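You operate a simulated robot arm through the tools that you are given. There is no shell and no other tool.

You are at the controls of a simulated robot arm. One attempt, no reset.

JOB
Rinse both dirty beakers, empty them and stand them on the drying rack.
Fine: tip the water into the sink; tap off. Set down upright: beaker. What is to be rubbed or washed off counts as gone when no trace of it is left.

The check looks at the end state, three seconds after you hand in, the way a careful person would. Anything else that was tipped, shoved, dropped, spilled or broken makes it a failure.

ROBOT AND FRAMES
A 6-joint arm with a two-finger parallel gripper, fixed in place. Base frame: the origin is on the floor under the middle of its stand, x ahead of it, y to its left, z up; the work surface is at about z = 577. Lengths are in mm, angles in degrees, forces in N, time in s.
It reaches about 1313 mm from its shoulder. Its first joint turns from -166.0 to 166.0 degrees. Payload 3.43 kg.
The tool frame sits at the grasp point between the pads (the TCP): z along the fingers, y along the line on which they close. The tips reach 34 mm beyond it. Largest opening 128 mm; finger width 24, thickness 12; the body of the gripper, 48 by 130 mm, starts 96 mm behind the TCP.
Orientation is told as [roll, pitch, yaw] about the base's x, y, z axes, in that order, counted from this pose: with the fingers straight down and closing along the base's y, the tool's x points along the base's -x, its y along +y and its z along -z.

CONTROLS
- The arm moves only by the tool play_rows. Its argument "deltas" is a list that holds one entry, the list of rows, each a list of 7 numbers: the opening in per cent of the stroke, from 0 (shut) to 100 (fully open), then the shift along the tool's x, y, z in mm, then the turn, a rotation vector about the tool's x, y, z in degrees. In form: [[[grip, tx, ty, tz, wx, wy, wz], ...]]. A call has 1 to 20 rows; each row shifts and turns the commanded pose from where the row before left it, along the tool's axes as they then stand. A row lasts 0.2 s, in which the tool goes at most 50 mm and 8.6 degrees; a call with a longer step from one row to the next is refused whole, and so is a gripper value outside its range. Where a pose cannot be reached the arm comes as near as it can. A force on the tool above 40 N (or 10 N above the force at the start of the call, whichever is more), or a blocked arm, ends the call early, and 0.2 s more pass. Each finger travels about 153 mm/s and halts on what it meets, pressing with about 35 N; the grip force reading is that of the motor and also rises with nothing between the fingers. The clock runs only during rows and for 0.2 s after the last one: add rows that do not move to give the fingers time. It gives the time, the measured TCP pose, the force on the tool (base axes), the opening and the grip force at its end, in the units of the frame above (readings bear some noise), with the torque about the TCP (base axes, N m) and any sound that the robot's microphone picked up.
- Cameras (640 x 400 px; columns grow to the right, rows downward): "scene" is fixed at [400.3, 650.1, 1369.1]; the picture's right is [-0.09, -1.00, 0.00], its down [-0.97, 0.09, -0.23] and it looks along [0.23, -0.02, -0.97] (base axes); focal length 214 px, centre (320, 200). "wrist" rides on the gripper at [76, -11, -160] in the tool frame; the picture's right is [0.15, 0.99, 0.00], its down [-0.88, 0.13, -0.46] and it looks along [-0.45, 0.07, 0.89] (tool axes); focal length 234 px, centre (320, 200). There is no depth. A picture from a camera that has moved, and an enlarged one, comes with that camera's place and axes in the base frame and with its lens.
- camera(camera): a new picture of that camera. It takes no simulated time.
- zoom(camera, box): a new picture of the part [left, top, right, bottom] of that camera's present view, enlarged. It takes no simulated time.
- job_done(): hands the job in; it is judged then, once.

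Nothing tells you positions but the pictures and the camera data. Unless the task says otherwise, let go and move clear before handing in.

The tools are called as name(argument=value, ...) on one line, values as JSON. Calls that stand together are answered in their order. play_rows: Moves the arm, as the interface text tells. Its arguments: {"type":"object","properties":{"deltas":{"type":"array","items":{"type":"array","items":{"type":"array","items":{"type":"number"}}}}},"required":["deltas"]} The other tools are called the same way: camera (camera) takes a picture; zoom (camera, box) takes an enlarged picture of a part of a camera's view; job_done () hands the job in.

At the start:

```text
clock: 0.0
eef_pos: [506.5, 458.1, 1079.9]
tool_rot: [0.1, -0.1, 0.0]
ft_force: [-0.2, 0.0, 0.2]
ft_torque: [0.01, 0.01, 0.01]
opening: 128.0
grasp_force: 0.1
```

scene: 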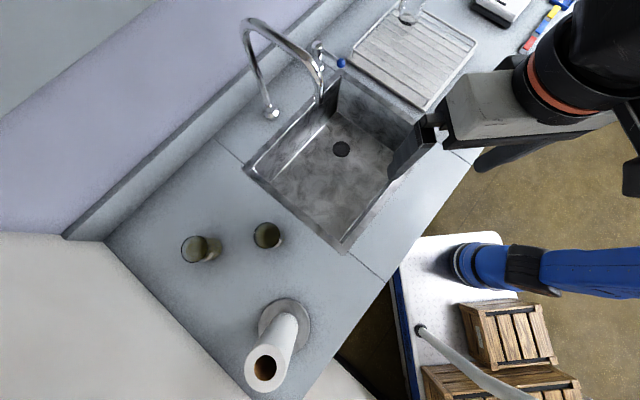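
wrist: 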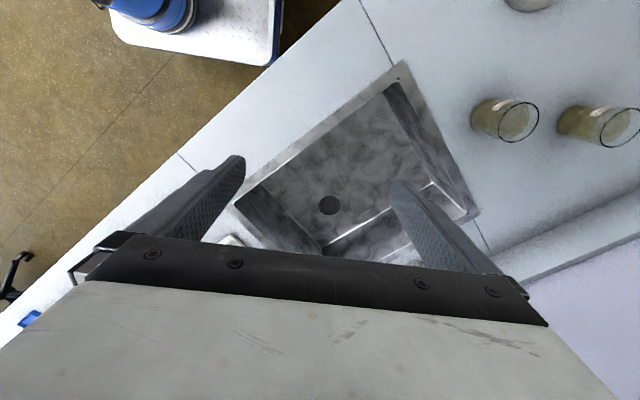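

I see a counter with a sink, a gooseneck tap, a drying rack with one clean glass on it, and two dirty beakers to the left of the sink. I'll look at the details enlarged before moving.

zoom(camera="scene", box=[220, 0, 380, 100])

zoom(camera="scene", box=[160, 200, 320, 300])

zoom(camera="scene", box=[330, 0, 490, 100])

zoom(camera="scene", box=[240, 60, 440, 260])

zoom(camera="wrist", box=[440, 60, 640, 185])

```text
4.00 times, centred on (300, 50) of scene
camera zoom: at [400.3, 650.1, 1369.1], right [-0.09, -1.0, 0.0], down [-0.97, 0.09, -0.23], along [0.23, -0.02, -0.97], focal length 858 px, centre (400, 800)
```

zoom: 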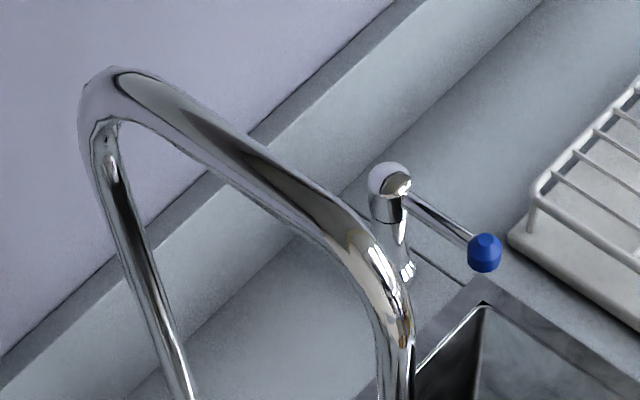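

```text
4.00 times, centred on (240, 250) of scene
camera zoom: at [400.3, 650.1, 1369.1], right [-0.09, -1.0, 0.0], down [-0.97, 0.09, -0.23], along [0.23, -0.02, -0.97], focal length 858 px, centre (640, 0)
```

zoom: 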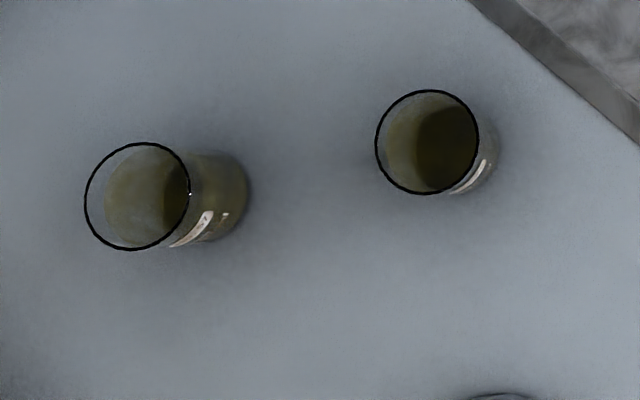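

```text
4.00 times, centred on (410, 50) of scene
camera zoom: at [400.3, 650.1, 1369.1], right [-0.09, -1.0, 0.0], down [-0.97, 0.09, -0.23], along [0.23, -0.02, -0.97], focal length 858 px, centre (-40, 800)
```

zoom: 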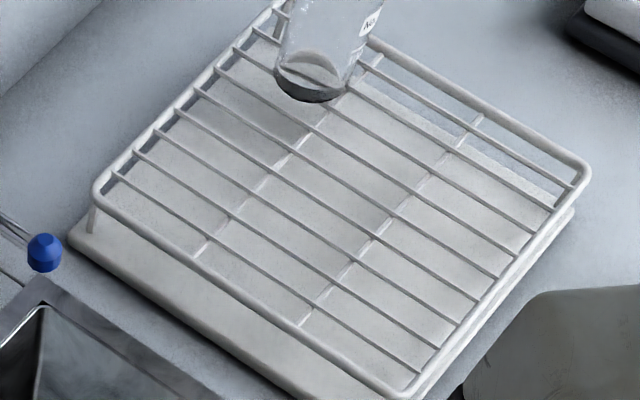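

```text
2.00 times, centred on (340, 160) of scene
camera zoom: at [400.3, 650.1, 1369.1], right [-0.09, -1.0, 0.0], down [-0.97, 0.09, -0.23], along [0.23, -0.02, -0.97], focal length 429 px, centre (280, 280)
```

zoom: 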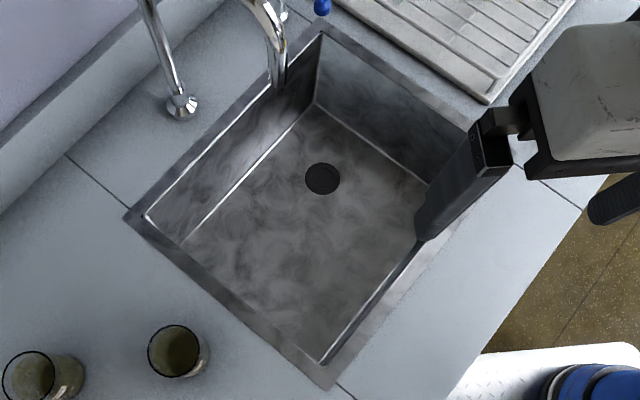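

```text
3.20 times, centred on (540, 122) of wrist
camera zoom: at [430.4, 446.4, 1239.8], right [-0.15, 0.99, 0.0], down [0.88, 0.13, 0.46], along [0.45, 0.07, -0.89], focal length 749 px, centre (-384, 448)
```

zoom: 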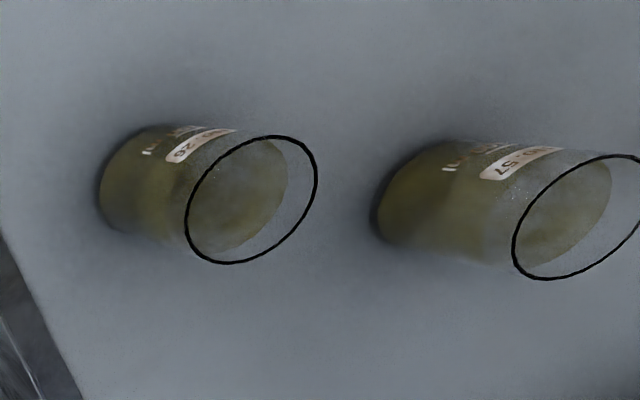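

The two dirty beakers stand left of the sink; the scene and wrist views disagree with a work surface at 577, so I'll shift the arm along +y to get a second view and triangulate before touching anything.

play_rows(deltas=[[[100, 0, 40, 0, 0, 0, 0], [100, 0, 40, 0, 0, 0, 0], [100, 0, 40, 0, 0, 0, 0], [100, 0, 40, 0, 0, 0, 0], [100, 0, 40, 0, 0, 0, 0], [100, 0, 0, 0, 0, 0, 0]]])

camera(camera="wrist")

camera(camera="scene")

```text
clock: 1.4
eef_pos: [506.2, 647.0, 1068.1]
tool_rot: [0.4, -0.2, 0.0]
ft_force: [0.0, 1.0, -0.1]
ft_torque: [0.05, 0.01, 0.02]
opening: 128.0
grasp_force: 0.1
out of reach, approached as far as the arm can: row 5
```

```text
taken
camera wrist: at [430.6, 634.3, 1227.3], right [-0.15, 0.99, 0.01], down [0.88, 0.13, 0.46], along [0.45, 0.07, -0.89], focal length 234 px, centre (320, 200)
```

wrist: 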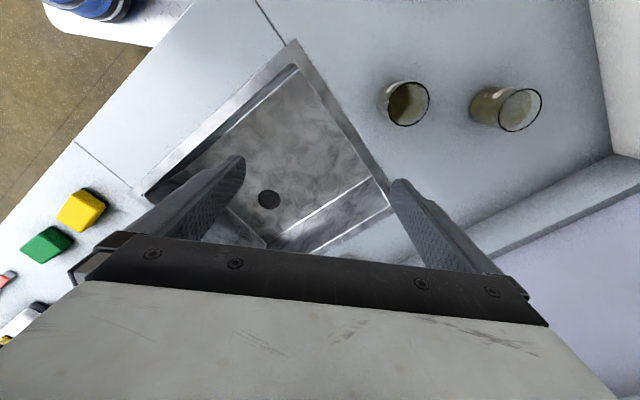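

```text
taken
```

scene: 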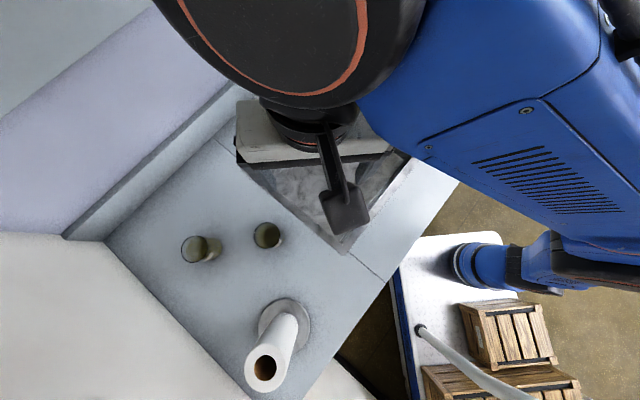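

Triangulation from the two wrist views puts the counter near z≈775, the sink floor near 585 and beaker A's rim near (445, 775, 847). I'll pull back and tilt the wrist to look at the tap, its lever and the rack.

play_rows(deltas=[[[100, 20, -35, 0, 0, 0, 0], [100, 20, -35, 0, 0, 0, 0], [100, 20, -35, 0, 0, 0, 0], [100, 20, -35, 0, 0, 0, 0], [100, 20, -35, 0, 0, 0, 0], [100, 20, -35, 0, 0, 0, 0], [100, 20, -35, 0, 0, 0, 0], [100, 0, 0, 0, 0, 0, -8], [100, 0, 0, 0, 0, 0, -8], [100, 0, 0, 0, 0, 0, -8], [100, 0, 0, 0, 0, 0, -8], [100, 0, 0, 0, 0, 0, -8], [100, 0, 0, 0, 0, -8, 0], [100, 0, 0, 0, 0, -8, 0], [100, 0, 0, 0, 0, -8, 0], [100, 0, 0, 0, 0, -8, 0], [100, 0, 0, 0, 0, 0, 0]]])

camera(camera="wrist")

camera(camera="scene")

```text
clock: 5.0
eef_pos: [362.7, 405.6, 1067.0]
tool_rot: [0.0, -32.3, 40.0]
ft_force: [-0.9, 0.5, -0.6]
ft_torque: [0.01, -0.06, 0.0]
opening: 128.3
grasp_force: 0.1
```

```text
taken
camera wrist: at [256.5, 299.7, 1161.3], right [-0.73, 0.68, -0.08], down [0.3, 0.42, 0.86], along [0.61, 0.6, -0.51], focal length 234 px, centre (320, 200)
```

wrist: 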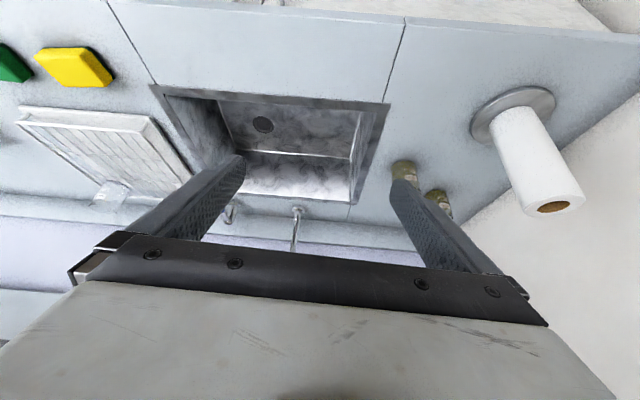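

```text
taken
```

scene: 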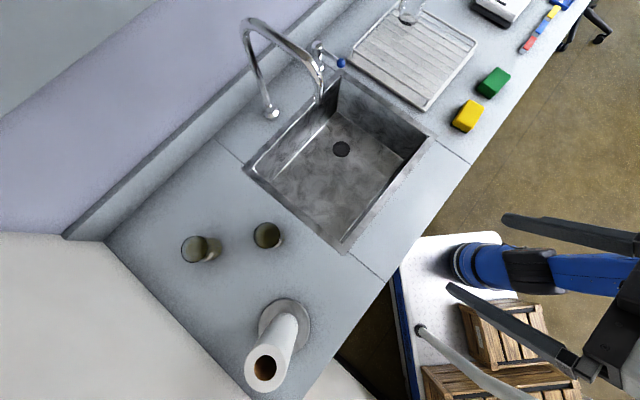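

zoom(camera="scene", box=[260, 20, 420, 120])

zoom(camera="scene", box=[340, 0, 500, 100])

zoom(camera="scene", box=[300, 30, 364, 70])

zoom(camera="wrist", box=[200, 160, 360, 260])

zoom(camera="wrist", box=[0, 90, 240, 240])

```text
4.00 times, centred on (340, 70) of scene
camera zoom: at [400.3, 650.1, 1369.1], right [-0.09, -1.0, 0.0], down [-0.97, 0.09, -0.23], along [0.23, -0.02, -0.97], focal length 858 px, centre (240, 720)
```

zoom: 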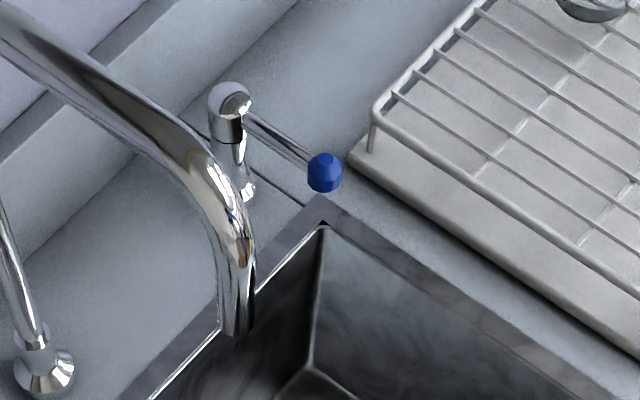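

```text
4.00 times, centred on (420, 50) of scene
camera zoom: at [400.3, 650.1, 1369.1], right [-0.09, -1.0, 0.0], down [-0.97, 0.09, -0.23], along [0.23, -0.02, -0.97], focal length 858 px, centre (-80, 800)
```

zoom: 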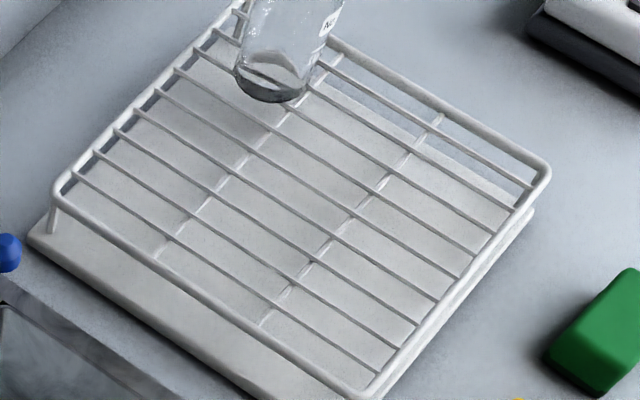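

```text
10.00 times, centred on (332, 50) of scene
camera zoom: at [400.3, 650.1, 1369.1], right [-0.09, -1.0, 0.0], down [-0.97, 0.09, -0.23], along [0.23, -0.02, -0.97], focal length 2145 px, centre (200, 1700)
```

zoom: 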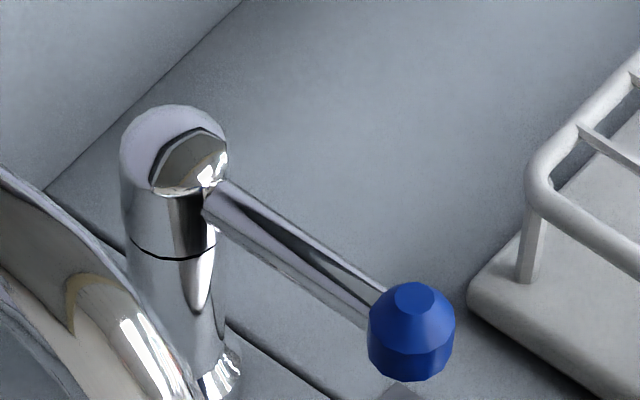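

```text
4.00 times, centred on (280, 210) of wrist
camera zoom: at [256.5, 299.7, 1161.3], right [-0.73, 0.68, -0.08], down [0.3, 0.42, 0.86], along [0.61, 0.6, -0.51], focal length 937 px, centre (480, 160)
```

zoom: 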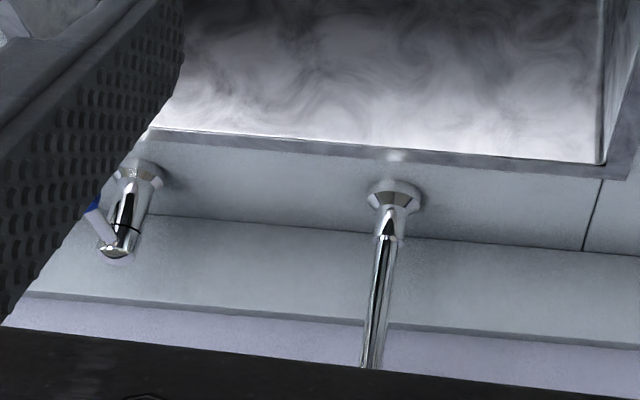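

```text
2.67 times, centred on (120, 165) of wrist
camera zoom: at [256.5, 299.7, 1161.3], right [-0.73, 0.68, -0.08], down [0.3, 0.42, 0.86], along [0.61, 0.6, -0.51], focal length 624 px, centre (853, 293)
```

zoom: 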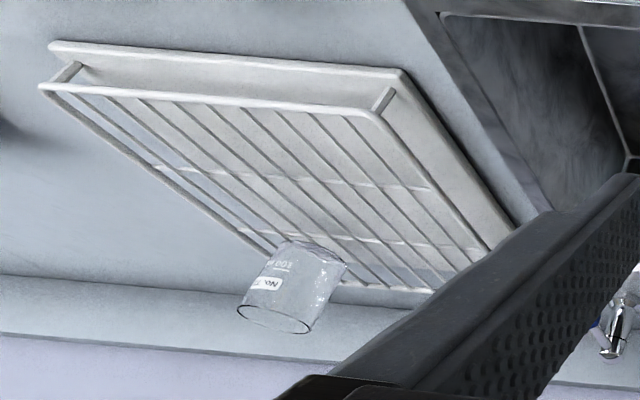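

Counter, rack (with one clean beaker at its far edge) and tap are now visible: the lever post is near (995, 597) with the knob toward the robot. I'll roll the wrist 180° so the camera is above the gripper, for an upright view and side grasps.

play_rows(deltas=[[[100, 0, 0, 0, 0, 0, 8.5], [100, 0, 0, 0, 0, 0, 8.5], [100, 0, 0, 0, 0, 0, 8.5], [100, 0, 0, 0, 0, 0, 8.5], [100, 0, 0, 0, 0, 0, 8.5], [100, 0, 0, 0, 0, 0, 8.5], [100, 0, 0, 0, 0, 0, 8.5], [100, 0, 0, 0, 0, 0, 8.5], [100, 0, 0, 0, 0, 0, 8.5], [100, 0, 0, 0, 0, 0, 8.5], [100, 0, 0, 0, 0, 0, 8.5], [100, 0, 0, 0, 0, 0, 8.5], [100, 0, 0, 0, 0, 0, 8.5], [100, 0, 0, 0, 0, 0, 8.5], [100, 0, 0, 0, 0, 0, 8.5], [100, 0, 0, 0, 0, 0, 8.5], [100, 0, 0, 0, 0, 0, 8.5], [100, 0, 0, 0, 0, 0, 8.5], [100, 0, 0, 0, 0, 0, 8.5], [100, 0, 0, 0, 0, 0, 8.5]]])

```text
clock: 9.2
eef_pos: [633.4, 275.5, 1112.5]
tool_rot: [5.8, 31.7, -126.8]
ft_force: [-0.2, 0.0, 0.2]
ft_torque: [-0.01, 0.0, -0.01]
opening: 128.0
grasp_force: 0.0
out of reach, approached as far as the arm can: row 15, 16, 17, 18, 19, 20
```

The roll ran out of reach and the TCP drifted; I'll check where the arm is before moving on.

camera(camera="wrist")

camera(camera="scene")

```text
taken
camera wrist: at [600.0, 276.4, 1287.1], right [0.83, -0.53, 0.16], down [-0.53, -0.85, -0.07], along [0.17, -0.03, -0.98], focal length 234 px, centre (320, 200)
```

wrist: 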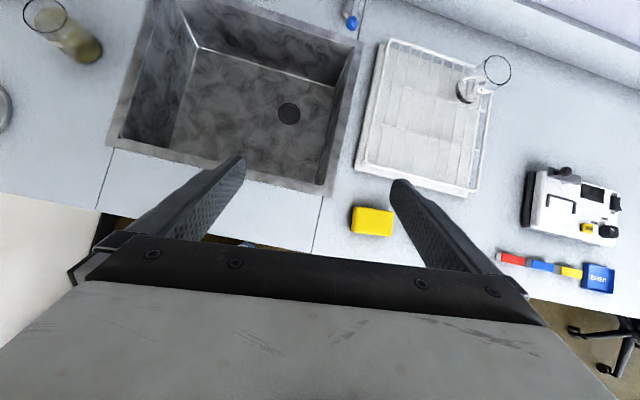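

```text
taken
```

scene: 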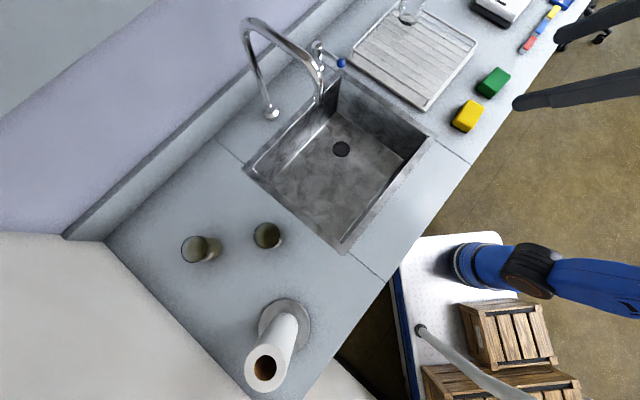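

This upright view is very useful. I'll zoom into it for the rack, the knob and the tap.

zoom(camera="wrist", box=[340, 20, 532, 140])

zoom(camera="wrist", box=[340, 100, 532, 220])

zoom(camera="wrist", box=[300, 0, 396, 60])

zoom(camera="wrist", box=[100, 0, 356, 160])

```text
3.33 times, centred on (436, 80) of wrist
camera zoom: at [600.0, 276.4, 1287.1], right [0.83, -0.53, 0.16], down [-0.53, -0.85, -0.07], along [0.17, -0.03, -0.98], focal length 781 px, centre (-67, 600)
```

zoom: 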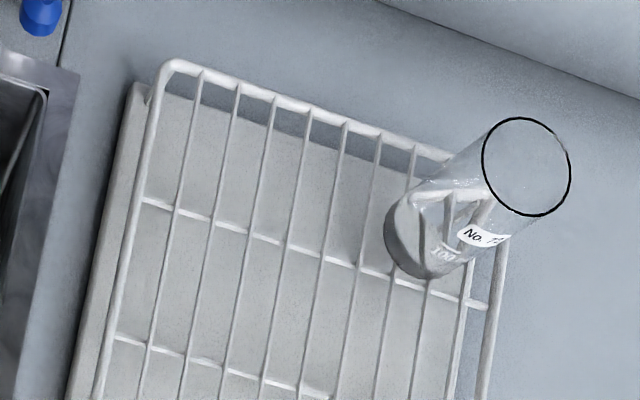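

```text
3.33 times, centred on (436, 160) of wrist
camera zoom: at [600.0, 276.4, 1287.1], right [0.83, -0.53, 0.16], down [-0.53, -0.85, -0.07], along [0.17, -0.03, -0.98], focal length 781 px, centre (-67, 333)
```

zoom: 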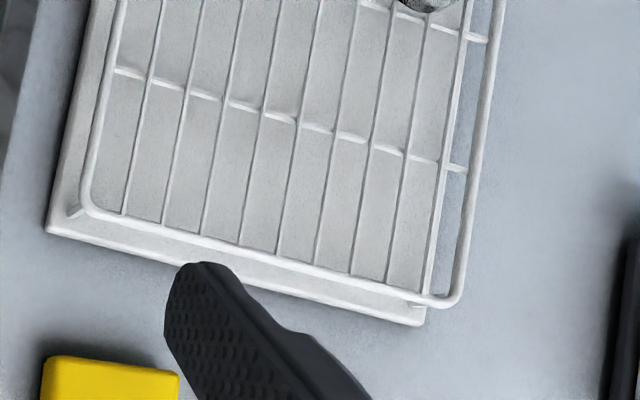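

```text
6.67 times, centred on (348, 30) of wrist
camera zoom: at [600.0, 276.4, 1287.1], right [0.83, -0.53, 0.16], down [-0.53, -0.85, -0.07], along [0.17, -0.03, -0.98], focal length 1561 px, centre (133, 1333)
```

zoom: 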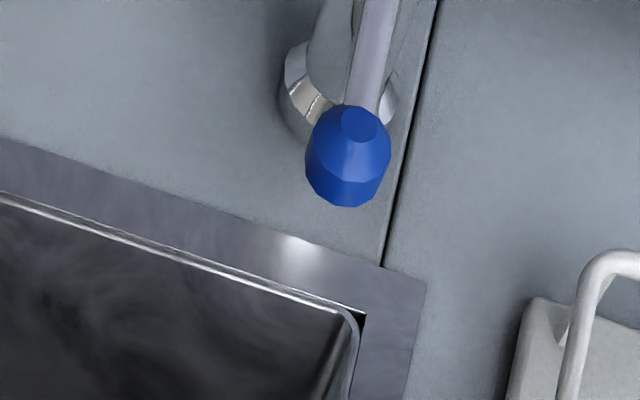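

```text
2.50 times, centred on (228, 80) of wrist
camera zoom: at [600.0, 276.4, 1287.1], right [0.83, -0.53, 0.16], down [-0.53, -0.85, -0.07], along [0.17, -0.03, -0.98], focal length 585 px, centre (550, 500)
```

zoom: 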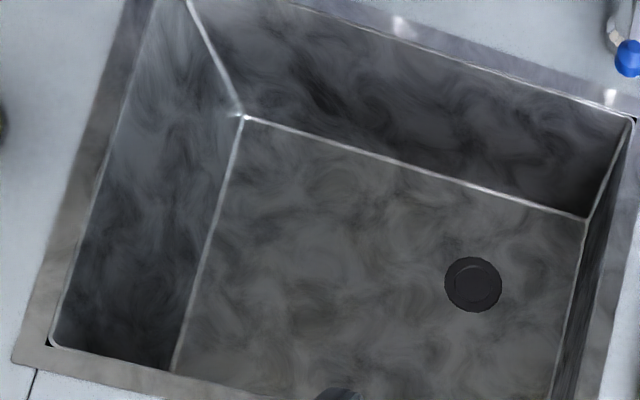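

The knob triangulates to about (927, 538, 853), the counter to z≈771, and the rack wires to z≈823 with frame corners near (1011,480), (807,280), (997,89). I'll test that the arm answers normally in this flipped posture with a small move toward the sink.

play_rows(deltas=[[[100, 0, 0, 0, 0, 0, 0], [100, 20, 0, 0, 0, 0, 0], [100, 20, 0, 0, 0, 0, 0], [100, 0, 0, 0, 0, 0, 0]]])

```text
clock: 10.2
eef_pos: [665.3, 288.5, 1134.0]
tool_rot: [6.3, 31.6, -127.8]
ft_force: [0.0, 0.0, 0.3]
ft_torque: [-0.01, 0.03, -0.02]
opening: 128.1
grasp_force: 0.1
out of reach, approached as far as the arm can: row 2
```

play_rows(deltas=[[[100, 0, 0, 0, 0, 8, 0], [100, 0, 0, 0, 0, 8, 0], [100, 0, 0, 0, 0, 8, 0], [100, 0, 0, 0, 0, 0, 0]]])

camera(camera="wrist")

camera(camera="scene")

```text
clock: 11.2
eef_pos: [662.4, 291.7, 1134.8]
tool_rot: [9.4, 55.5, -123.8]
ft_force: [-0.3, 0.5, 0.1]
ft_torque: [0.01, 0.0, 0.03]
opening: 128.0
grasp_force: 0.0
```

```text
taken
camera wrist: at [584.5, 240.8, 1284.5], right [0.78, -0.58, 0.21], down [-0.45, -0.77, -0.46], along [0.43, 0.26, -0.86], focal length 234 px, centre (320, 200)
```

wrist: 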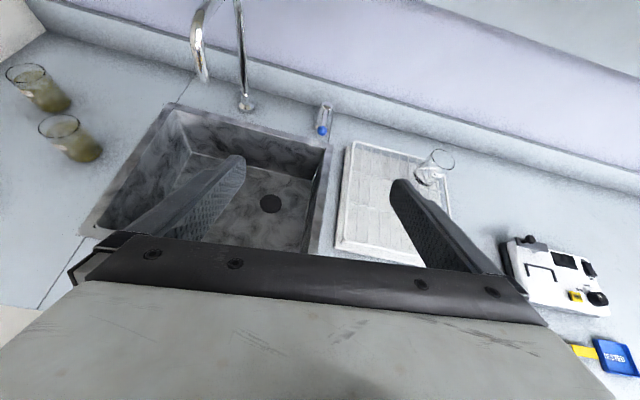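

```text
taken
```

scene: 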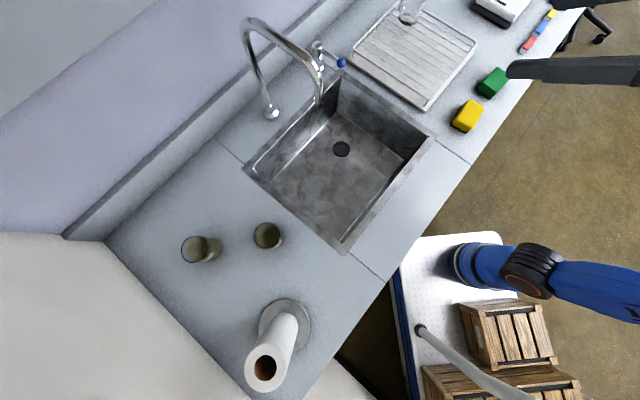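

The arm answers well now. I'll zoom into the tap from here.

zoom(camera="wrist", box=[170, 0, 362, 120])

zoom(camera="wrist", box=[290, 90, 370, 140])

zoom(camera="wrist", box=[0, 50, 128, 180])

zoom(camera="wrist", box=[320, 120, 480, 220])

```text
3.33 times, centred on (266, 60) of wrist
camera zoom: at [584.5, 240.8, 1284.5], right [0.78, -0.58, 0.21], down [-0.45, -0.77, -0.46], along [0.43, 0.26, -0.86], focal length 781 px, centre (500, 667)
```

zoom: 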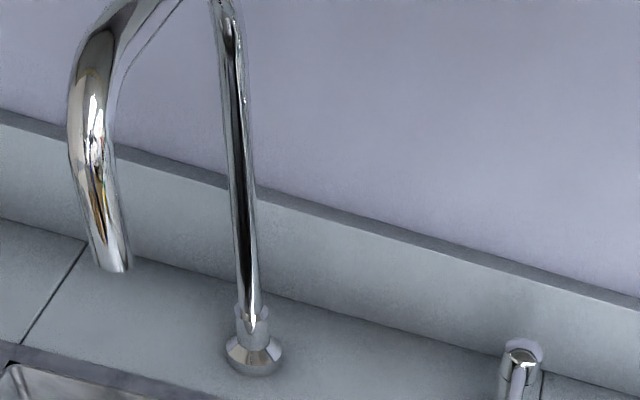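

```text
8.00 times, centred on (330, 115) of wrist
camera zoom: at [584.5, 240.8, 1284.5], right [0.78, -0.58, 0.21], down [-0.45, -0.77, -0.46], along [0.43, 0.26, -0.86], focal length 1873 px, centre (240, 880)
```

zoom: 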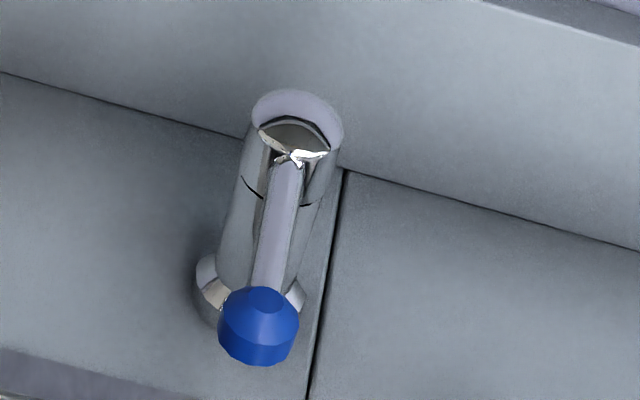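

```text
3.08 times, centred on (64, 115) of wrist
camera zoom: at [584.5, 240.8, 1284.5], right [0.78, -0.58, 0.21], down [-0.45, -0.77, -0.46], along [0.43, 0.26, -0.86], focal length 720 px, centre (1108, 462)
```

zoom: 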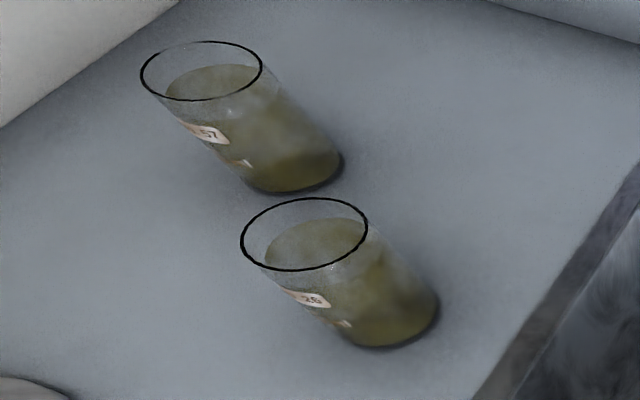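

```text
4.00 times, centred on (400, 170) of wrist
camera zoom: at [584.5, 240.8, 1284.5], right [0.78, -0.58, 0.21], down [-0.45, -0.77, -0.46], along [0.43, 0.26, -0.86], focal length 937 px, centre (0, 320)
```

zoom: 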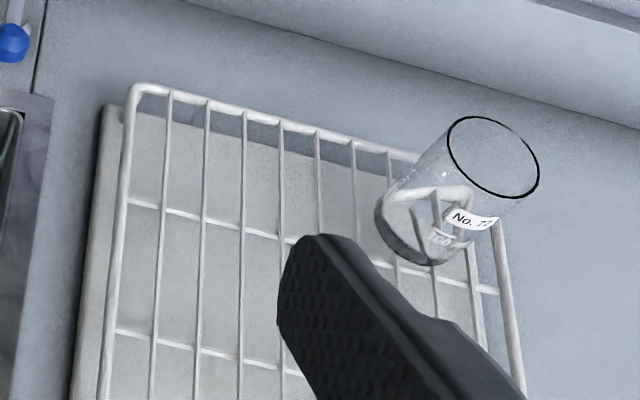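

Spout outlet triangulates to about (697, 625, 987), the tap's foot to (836, 760); the knob is about 25 mm wide. I'll level the tool and turn it toward the lever first.

play_rows(deltas=[[[50, 0, 0, 0, 4.7, 0, 0], [50, 0, 0, 0, 4.7, 0, 0], [50, 0, 0, 0, -5.36, 0, 3.68], [50, 0, 0, 0, -5.36, 0, 3.68], [50, 0, 0, 0, -5.36, 0, 3.68], [50, 0, 0, 0, -5.36, 0, 3.68], [50, 0, 0, 0, 0, 0, 0]]])

```text
clock: 12.8
eef_pos: [672.7, 277.7, 1131.6]
tool_rot: [-0.1, 55.5, -136.3]
ft_force: [0.3, -0.6, 0.1]
ft_torque: [0.0, 0.0, -0.01]
opening: 64.0
grasp_force: 0.0
out of reach, approached as far as the arm can: row 4, 5, 6
```

The yaw is limited by a wrist joint here. I'll look at the arm itself to understand its build.

zoom(camera="scene", box=[384, 200, 640, 400])

camera(camera="scene")

camera(camera="wrist")

```text
2.00 times, centred on (512, 300) of scene
camera zoom: at [400.3, 650.1, 1369.1], right [-0.09, -1.0, 0.0], down [-0.97, 0.09, -0.23], along [0.23, -0.02, -0.97], focal length 429 px, centre (-64, 0)
```

zoom: 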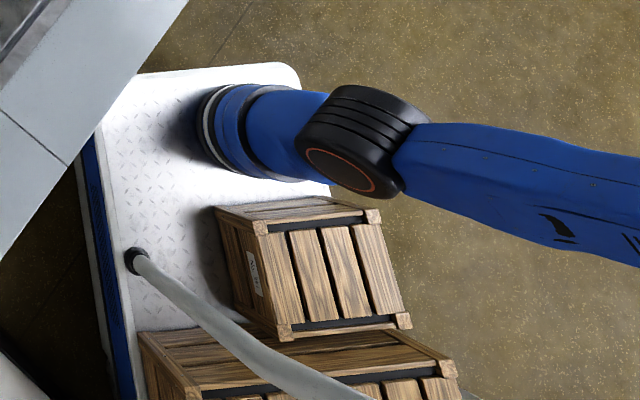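

```text
taken
```

scene: 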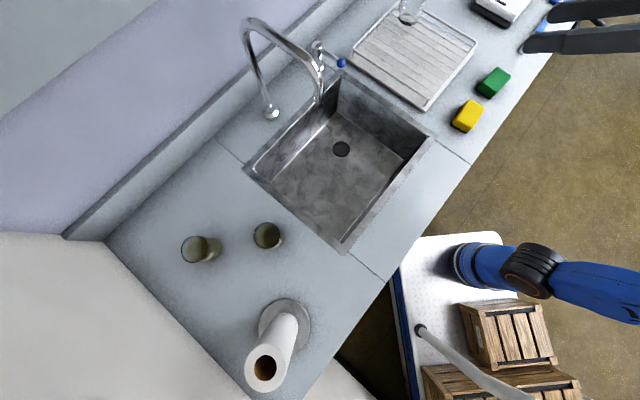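

```text
taken
camera wrist: at [602.8, 223.9, 1285.3], right [0.75, -0.66, 0.12], down [-0.54, -0.7, -0.47], along [0.39, 0.28, -0.88], focal length 234 px, centre (320, 200)
```

wrist: 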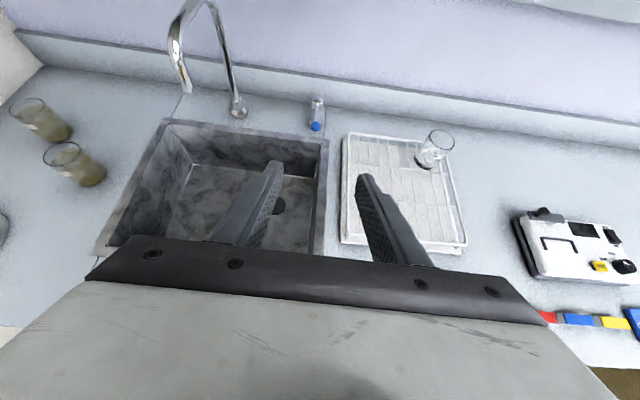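

The robot's real base axis is near (276, 0), so the flipped posture only needs headings slightly left of radial. I'll go to a stand-off 120 mm in front of the knob.

play_rows(deltas=[[[50, 0, 0, 0, 3.54, 0, -2.43], [50, -2.3, 1.5, 33.7, 0, 0, 0], [50, -2.3, 1.5, 33.7, 0, 0, 0], [50, -2.3, 1.5, 33.7, 0, 0, 0], [50, -2.3, 1.5, 33.7, 0, 0, 0], [50, -2.3, 1.5, 33.7, 0, 0, 0], [50, -2.3, 1.5, 33.7, 0, 0, 0], [50, -2.3, 1.5, 33.7, 0, 0, 0], [50, -2.3, 1.5, 33.7, 0, 0, 0], [50, -2.3, 1.5, 33.7, 0, 0, 0], [50, -2.3, 1.5, 33.7, 0, 0, 0], [50, 0, 0, 0, 0, 0, 0]]])

camera(camera="wrist")

camera(camera="scene")

```text
clock: 15.4
eef_pos: [859.4, 464.8, 923.4]
tool_rot: [-0.2, 55.5, -131.9]
ft_force: [0.1, -0.4, 0.2]
ft_torque: [0.05, 0.0, -0.02]
opening: 64.2
grasp_force: 0.1
```

```text
taken
camera wrist: at [793.2, 406.7, 1076.7], right [0.79, -0.6, 0.12], down [-0.49, -0.74, -0.47], along [0.37, 0.31, -0.88], focal length 234 px, centre (320, 200)
```

wrist: 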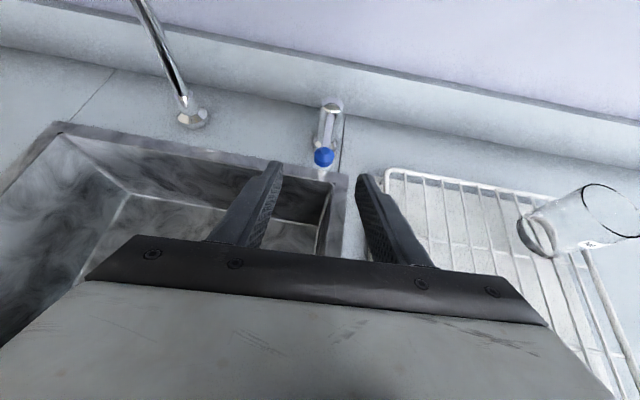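

```text
taken
```

scene: 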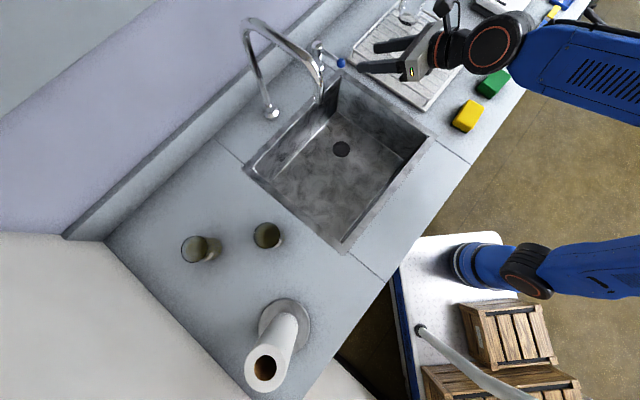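

zoom(camera="wrist", box=[260, 80, 388, 200])

zoom(camera="scene", box=[300, 20, 460, 120])

```text
3.33 times, centred on (324, 140) of wrist
camera zoom: at [793.2, 406.7, 1076.7], right [0.79, -0.6, 0.12], down [-0.49, -0.74, -0.47], along [0.37, 0.31, -0.88], focal length 781 px, centre (307, 400)
```

zoom: 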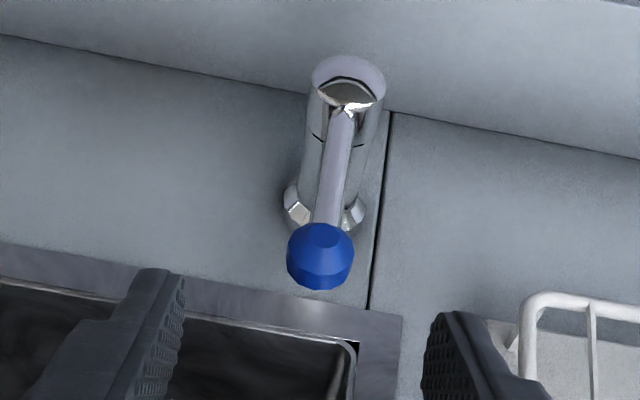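

```text
4.00 times, centred on (380, 70) of scene
camera zoom: at [400.3, 650.1, 1369.1], right [-0.09, -1.0, 0.0], down [-0.97, 0.09, -0.23], along [0.23, -0.02, -0.97], focal length 858 px, centre (80, 720)
```

zoom: 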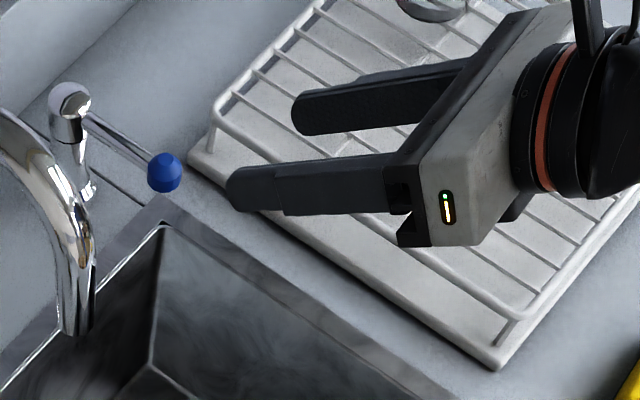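

The knob sits right between the fingers on the tool axis. I'll advance to straddle it.

play_rows(deltas=[[[50, -0.7, 0.4, 20, 0, 0, 0], [50, -0.7, 0.4, 20, 0, 0, 0], [50, -0.7, 0.4, 20, 0, 0, 0], [50, -0.7, 0.4, 20, 0, 0, 0], [50, -0.7, 0.4, 15, 0, 0, 0], [50, 0, 0, 0, 0, 0, 0]]])

zoom(camera="wrist", box=[260, 100, 388, 220])

zoom(camera="scene", box=[300, 20, 460, 120])

```text
clock: 16.8
eef_pos: [913.1, 521.9, 866.3]
tool_rot: [-0.2, 55.4, -131.9]
ft_force: [-0.6, -0.5, 1.3]
ft_torque: [0.01, 0.0, 0.02]
opening: 63.8
grasp_force: 0.1
```

```text
3.33 times, centred on (324, 160) of wrist
camera zoom: at [846.7, 462.4, 1019.1], right [0.79, -0.6, 0.12], down [-0.49, -0.74, -0.47], along [0.37, 0.31, -0.88], focal length 781 px, centre (307, 333)
```

zoom: 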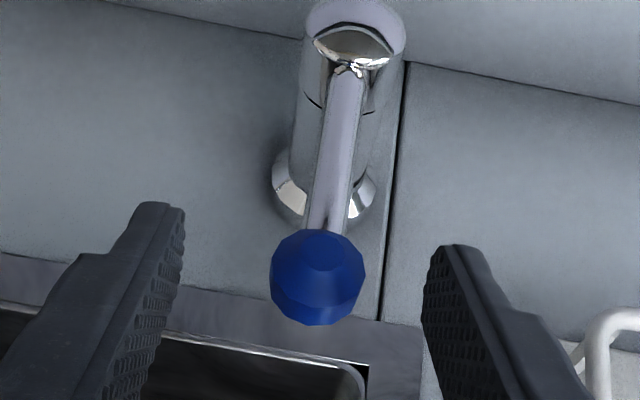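

```text
4.00 times, centred on (380, 70) of scene
camera zoom: at [400.3, 650.1, 1369.1], right [-0.09, -1.0, 0.0], down [-0.97, 0.09, -0.23], along [0.23, -0.02, -0.97], focal length 858 px, centre (80, 720)
```

zoom: 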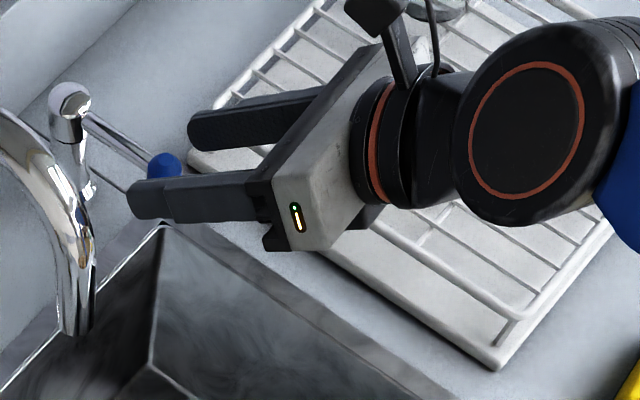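

The knob is centred between the fingers, at about (929, 534, 850). I'll close in to a loose cage around it.

play_rows(deltas=[[[50, 0, 0, 12, 0, 0, 0], [26, 0, 0, 0, 0, 0, 0], [26, 0, 0, 0, 0, 0, 0], [26, 0, 0, 0, 0, 0, 0]]])

zoom(camera="wrist", box=[260, 100, 388, 220])

```text
clock: 17.8
eef_pos: [921.5, 527.1, 859.7]
tool_rot: [-0.2, 55.5, -131.9]
ft_force: [0.4, 0.6, 0.5]
ft_torque: [-0.03, -0.01, 0.0]
opening: 33.4
grasp_force: 0.1
```

```text
3.33 times, centred on (324, 160) of wrist
camera zoom: at [854.0, 468.7, 1012.4], right [0.79, -0.6, 0.12], down [-0.49, -0.74, -0.47], along [0.37, 0.31, -0.88], focal length 781 px, centre (307, 333)
```

zoom: 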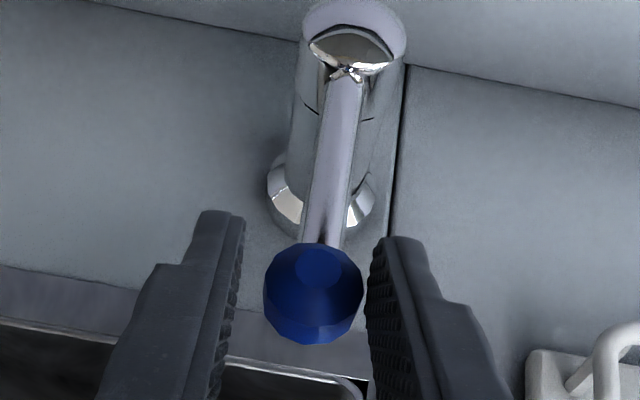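

The knob is caged. Now a gentle push to the left (toward the spout) to see whether the lever swivels.

play_rows(deltas=[[[26, 0, -4, 0, 0, 0, 0], [26, 0, -4, 0, 0, 0, 0], [26, 0, -4, 0, 0, 0, 0], [26, 0, -4, 0, 0, 0, 0]]])

zoom(camera="wrist", box=[260, 100, 388, 220])

```text
clock: 18.9
eef_pos: [913.0, 535.8, 860.6]
tool_rot: [0.0, 55.8, -132.1]
ft_force: [27.1, -16.1, -2.2]
ft_torque: [-0.18, -0.81, -0.39]
opening: 50.9
grasp_force: 15.3
stopped in row 4: the force on the tool passed its limit at 41 N (the readings are from after the stop); the commanded pose is now the measured one
```

```text
3.33 times, centred on (324, 160) of wrist
camera zoom: at [844.9, 477.0, 1012.3], right [0.79, -0.6, 0.12], down [-0.49, -0.73, -0.47], along [0.37, 0.31, -0.87], focal length 781 px, centre (307, 333)
```

zoom: 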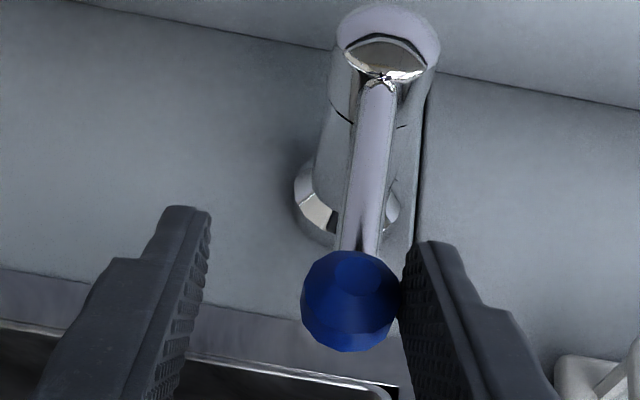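

It doesn't swivel to the left. I'll back off and try a gentle push to the right.

play_rows(deltas=[[[26, 0, 4, 0, 0, 0, 0], [26, 0, 4, 0, 0, 0, 0], [26, 0, 4, 0, 0, 0, 0], [26, 0, 4, 0, 0, 0, 0], [26, 0, 4, 0, 0, 0, 0], [26, 0, 4, 0, 0, 0, 0], [26, 0, 4, 0, 0, 0, 0]]])

zoom(camera="wrist", box=[260, 100, 388, 220])

```text
clock: 20.5
eef_pos: [930.3, 520.3, 861.6]
tool_rot: [-0.1, 55.6, -132.1]
ft_force: [-0.2, 1.4, -0.4]
ft_torque: [0.02, 0.05, 0.01]
opening: 33.7
grasp_force: 0.7
```

```text
3.33 times, centred on (324, 160) of wrist
camera zoom: at [862.6, 461.3, 1013.7], right [0.79, -0.6, 0.12], down [-0.49, -0.74, -0.47], along [0.37, 0.31, -0.87], focal length 781 px, centre (307, 333)
```

zoom: 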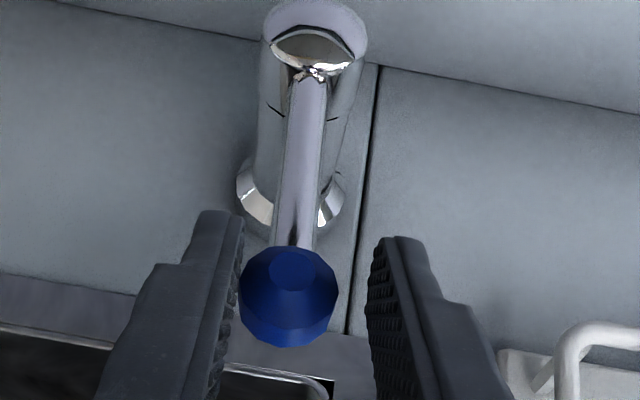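

play_rows(deltas=[[[26, 0, 4, 0, 0, 0, 0], [26, 0, 4, 0, 0, 0, 0], [26, 0, 4, 0, 0, 0, 0]]])

zoom(camera="wrist", box=[260, 100, 388, 220])

```text
clock: 21.3
eef_pos: [939.7, 512.7, 860.5]
tool_rot: [-0.1, 55.7, -132.1]
ft_force: [-0.1, 0.4, -0.1]
ft_torque: [0.0, -0.01, -0.01]
opening: 33.0
grasp_force: 0.3
```

```text
3.33 times, centred on (324, 160) of wrist
camera zoom: at [871.9, 453.7, 1012.7], right [0.79, -0.6, 0.12], down [-0.49, -0.74, -0.47], along [0.37, 0.31, -0.87], focal length 781 px, centre (307, 333)
```

zoom: 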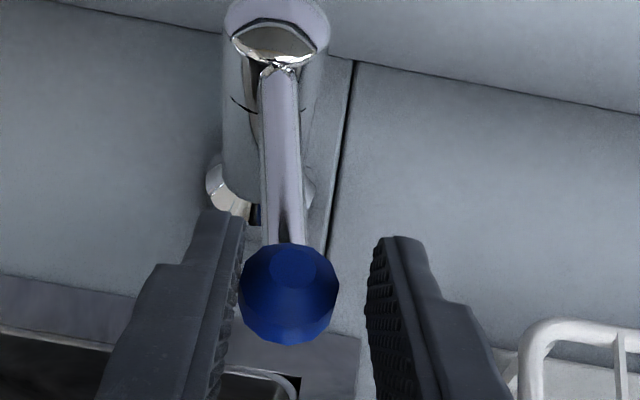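

The lever swivels to the right. I'll keep turning it along its arc and watch for water.

play_rows(deltas=[[[26, 2.3, 7, 0.4, 0, 0, 0], [26, 2.3, 7, 0.4, 0, 0, 0], [26, 2.3, 7, 0.4, 0, 0, 0], [26, 2.3, 7, 0.4, 0, 0, 0], [26, 2.3, 7, 0.4, 0, 0, 0], [26, 2.3, 7, 0.4, 0, 0, 0]]])

zoom(camera="wrist", box=[220, 80, 428, 220])

zoom(camera="scene", box=[240, 20, 480, 180])

```text
clock: 22.7
eef_pos: [977.4, 489.2, 870.8]
tool_rot: [0.0, 55.7, -132.0]
ft_force: [0.2, 0.5, 0.2]
ft_torque: [-0.01, 0.01, 0.02]
opening: 33.3
grasp_force: 0.5
```

```text
2.86 times, centred on (324, 150) of wrist
camera zoom: at [909.6, 431.9, 1022.4], right [0.79, -0.6, 0.12], down [-0.49, -0.74, -0.47], along [0.37, 0.31, -0.87], focal length 669 px, centre (309, 343)
```

zoom: 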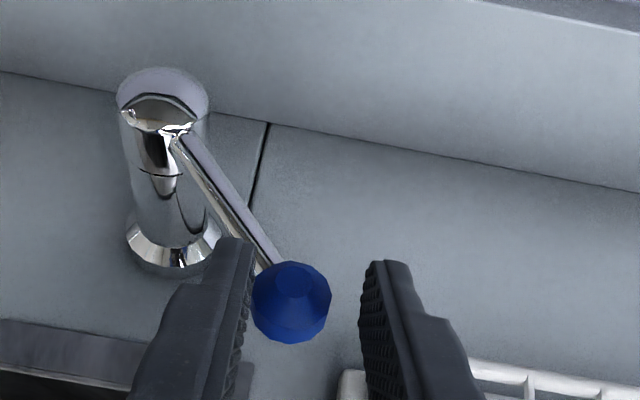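

```text
2.50 times, centred on (360, 100) of scene
camera zoom: at [400.3, 650.1, 1369.1], right [-0.09, -1.0, 0.0], down [-0.97, 0.09, -0.23], along [0.23, -0.02, -0.97], focal length 536 px, centre (220, 450)
```

zoom: 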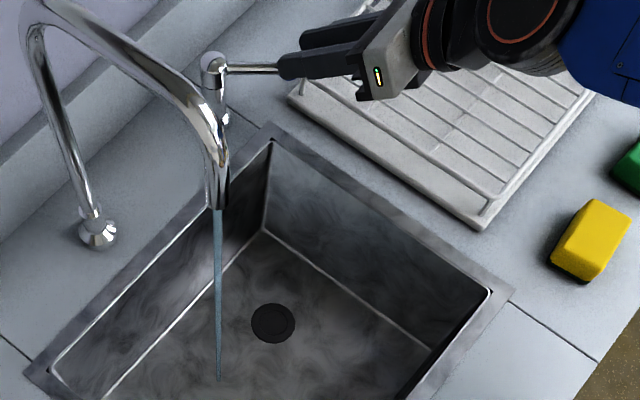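

Water is running in a steady thin stream. I'll back out from the lever and move over the front of the sink, clear of the spout.

play_rows(deltas=[[[26, 0, 0, -15, 0, 0, 0], [26, 0, 0, -30, 0, 0, 0], [26, 0, 0, -30, 0, 0, 0], [26, 0, 0, -30, 0, 0, 0], [26, 0, 0, -25, 0, 0, 0], [40, 0, 0, 0, 4.95, 0, -3.4], [50, 0, 0, 0, 4.95, 0, -3.4], [60, 0.9, -28.2, -22, 0, 0, 0], [70, 0.9, -28.2, -22, 0, 0, 0], [72, 0.9, -28.2, -22, 0, 0, 0], [72, 0.9, -28.2, -22, 0, 0, 0], [72, 0.9, -28.2, -22, 0, 0, 0], [72, 0.9, -28.2, -22, 0, 0, 0], [72, 0.9, -28.2, -22, 0, 0, 0], [72, 0.9, -28.2, -22, 0, 0, 0], [72, 0, 0, 0, 0, 0, 0]]])

camera(camera="scene")

camera(camera="wrist")

```text
clock: 26.1
eef_pos: [640.1, 398.1, 1049.0]
tool_rot: [-0.1, 55.7, -119.9]
ft_force: [-0.4, -1.4, 0.2]
ft_torque: [-0.02, -0.03, -0.01]
opening: 92.2
grasp_force: 0.0
```

```text
taken
```

scene: 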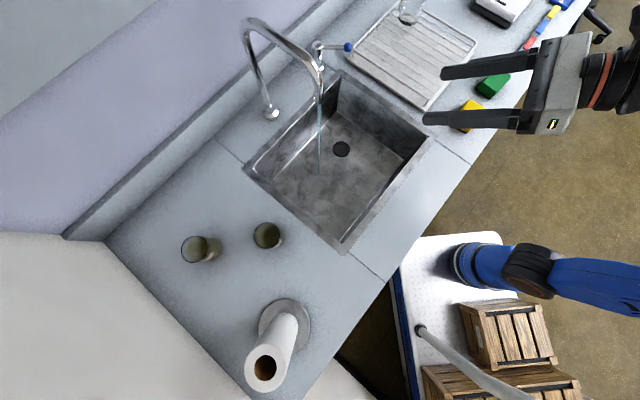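

```text
taken
camera wrist: at [586.6, 327.2, 1202.8], right [0.9, -0.42, 0.12], down [-0.32, -0.82, -0.47], along [0.3, 0.38, -0.87], focal length 234 px, centre (320, 200)
```

wrist: 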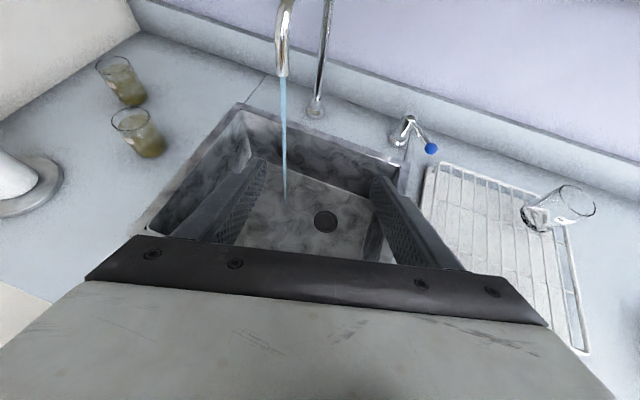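

zoom(camera="wrist", box=[60, 40, 220, 170])

zoom(camera="wrist", box=[230, 0, 390, 100])

```text
3.08 times, centred on (140, 105) of wrist
camera zoom: at [586.6, 327.2, 1202.8], right [0.9, -0.42, 0.12], down [-0.32, -0.82, -0.47], along [0.3, 0.38, -0.87], focal length 720 px, centre (874, 492)
```

zoom: 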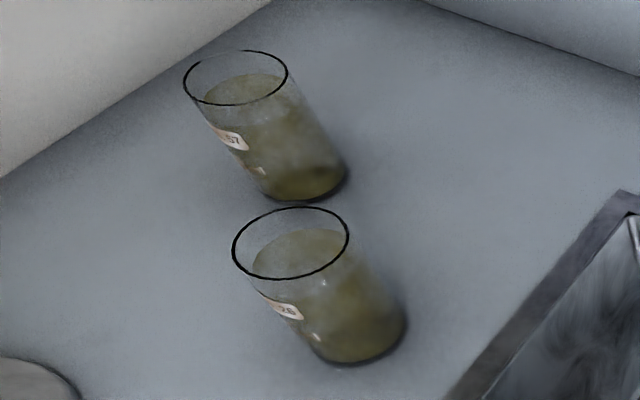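

```text
4.00 times, centred on (310, 50) of wrist
camera zoom: at [586.6, 327.2, 1202.8], right [0.9, -0.42, 0.12], down [-0.32, -0.82, -0.47], along [0.3, 0.38, -0.87], focal length 937 px, centre (360, 800)
```

zoom: 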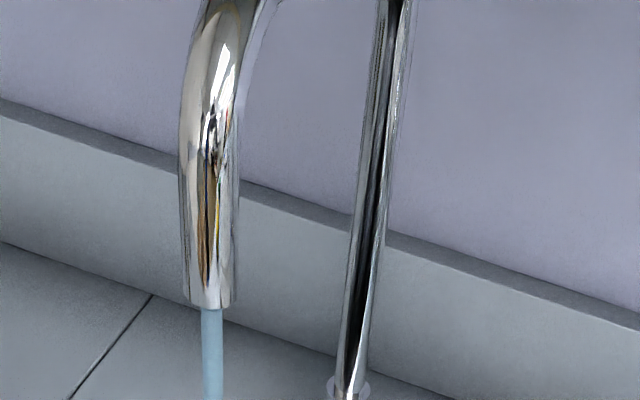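

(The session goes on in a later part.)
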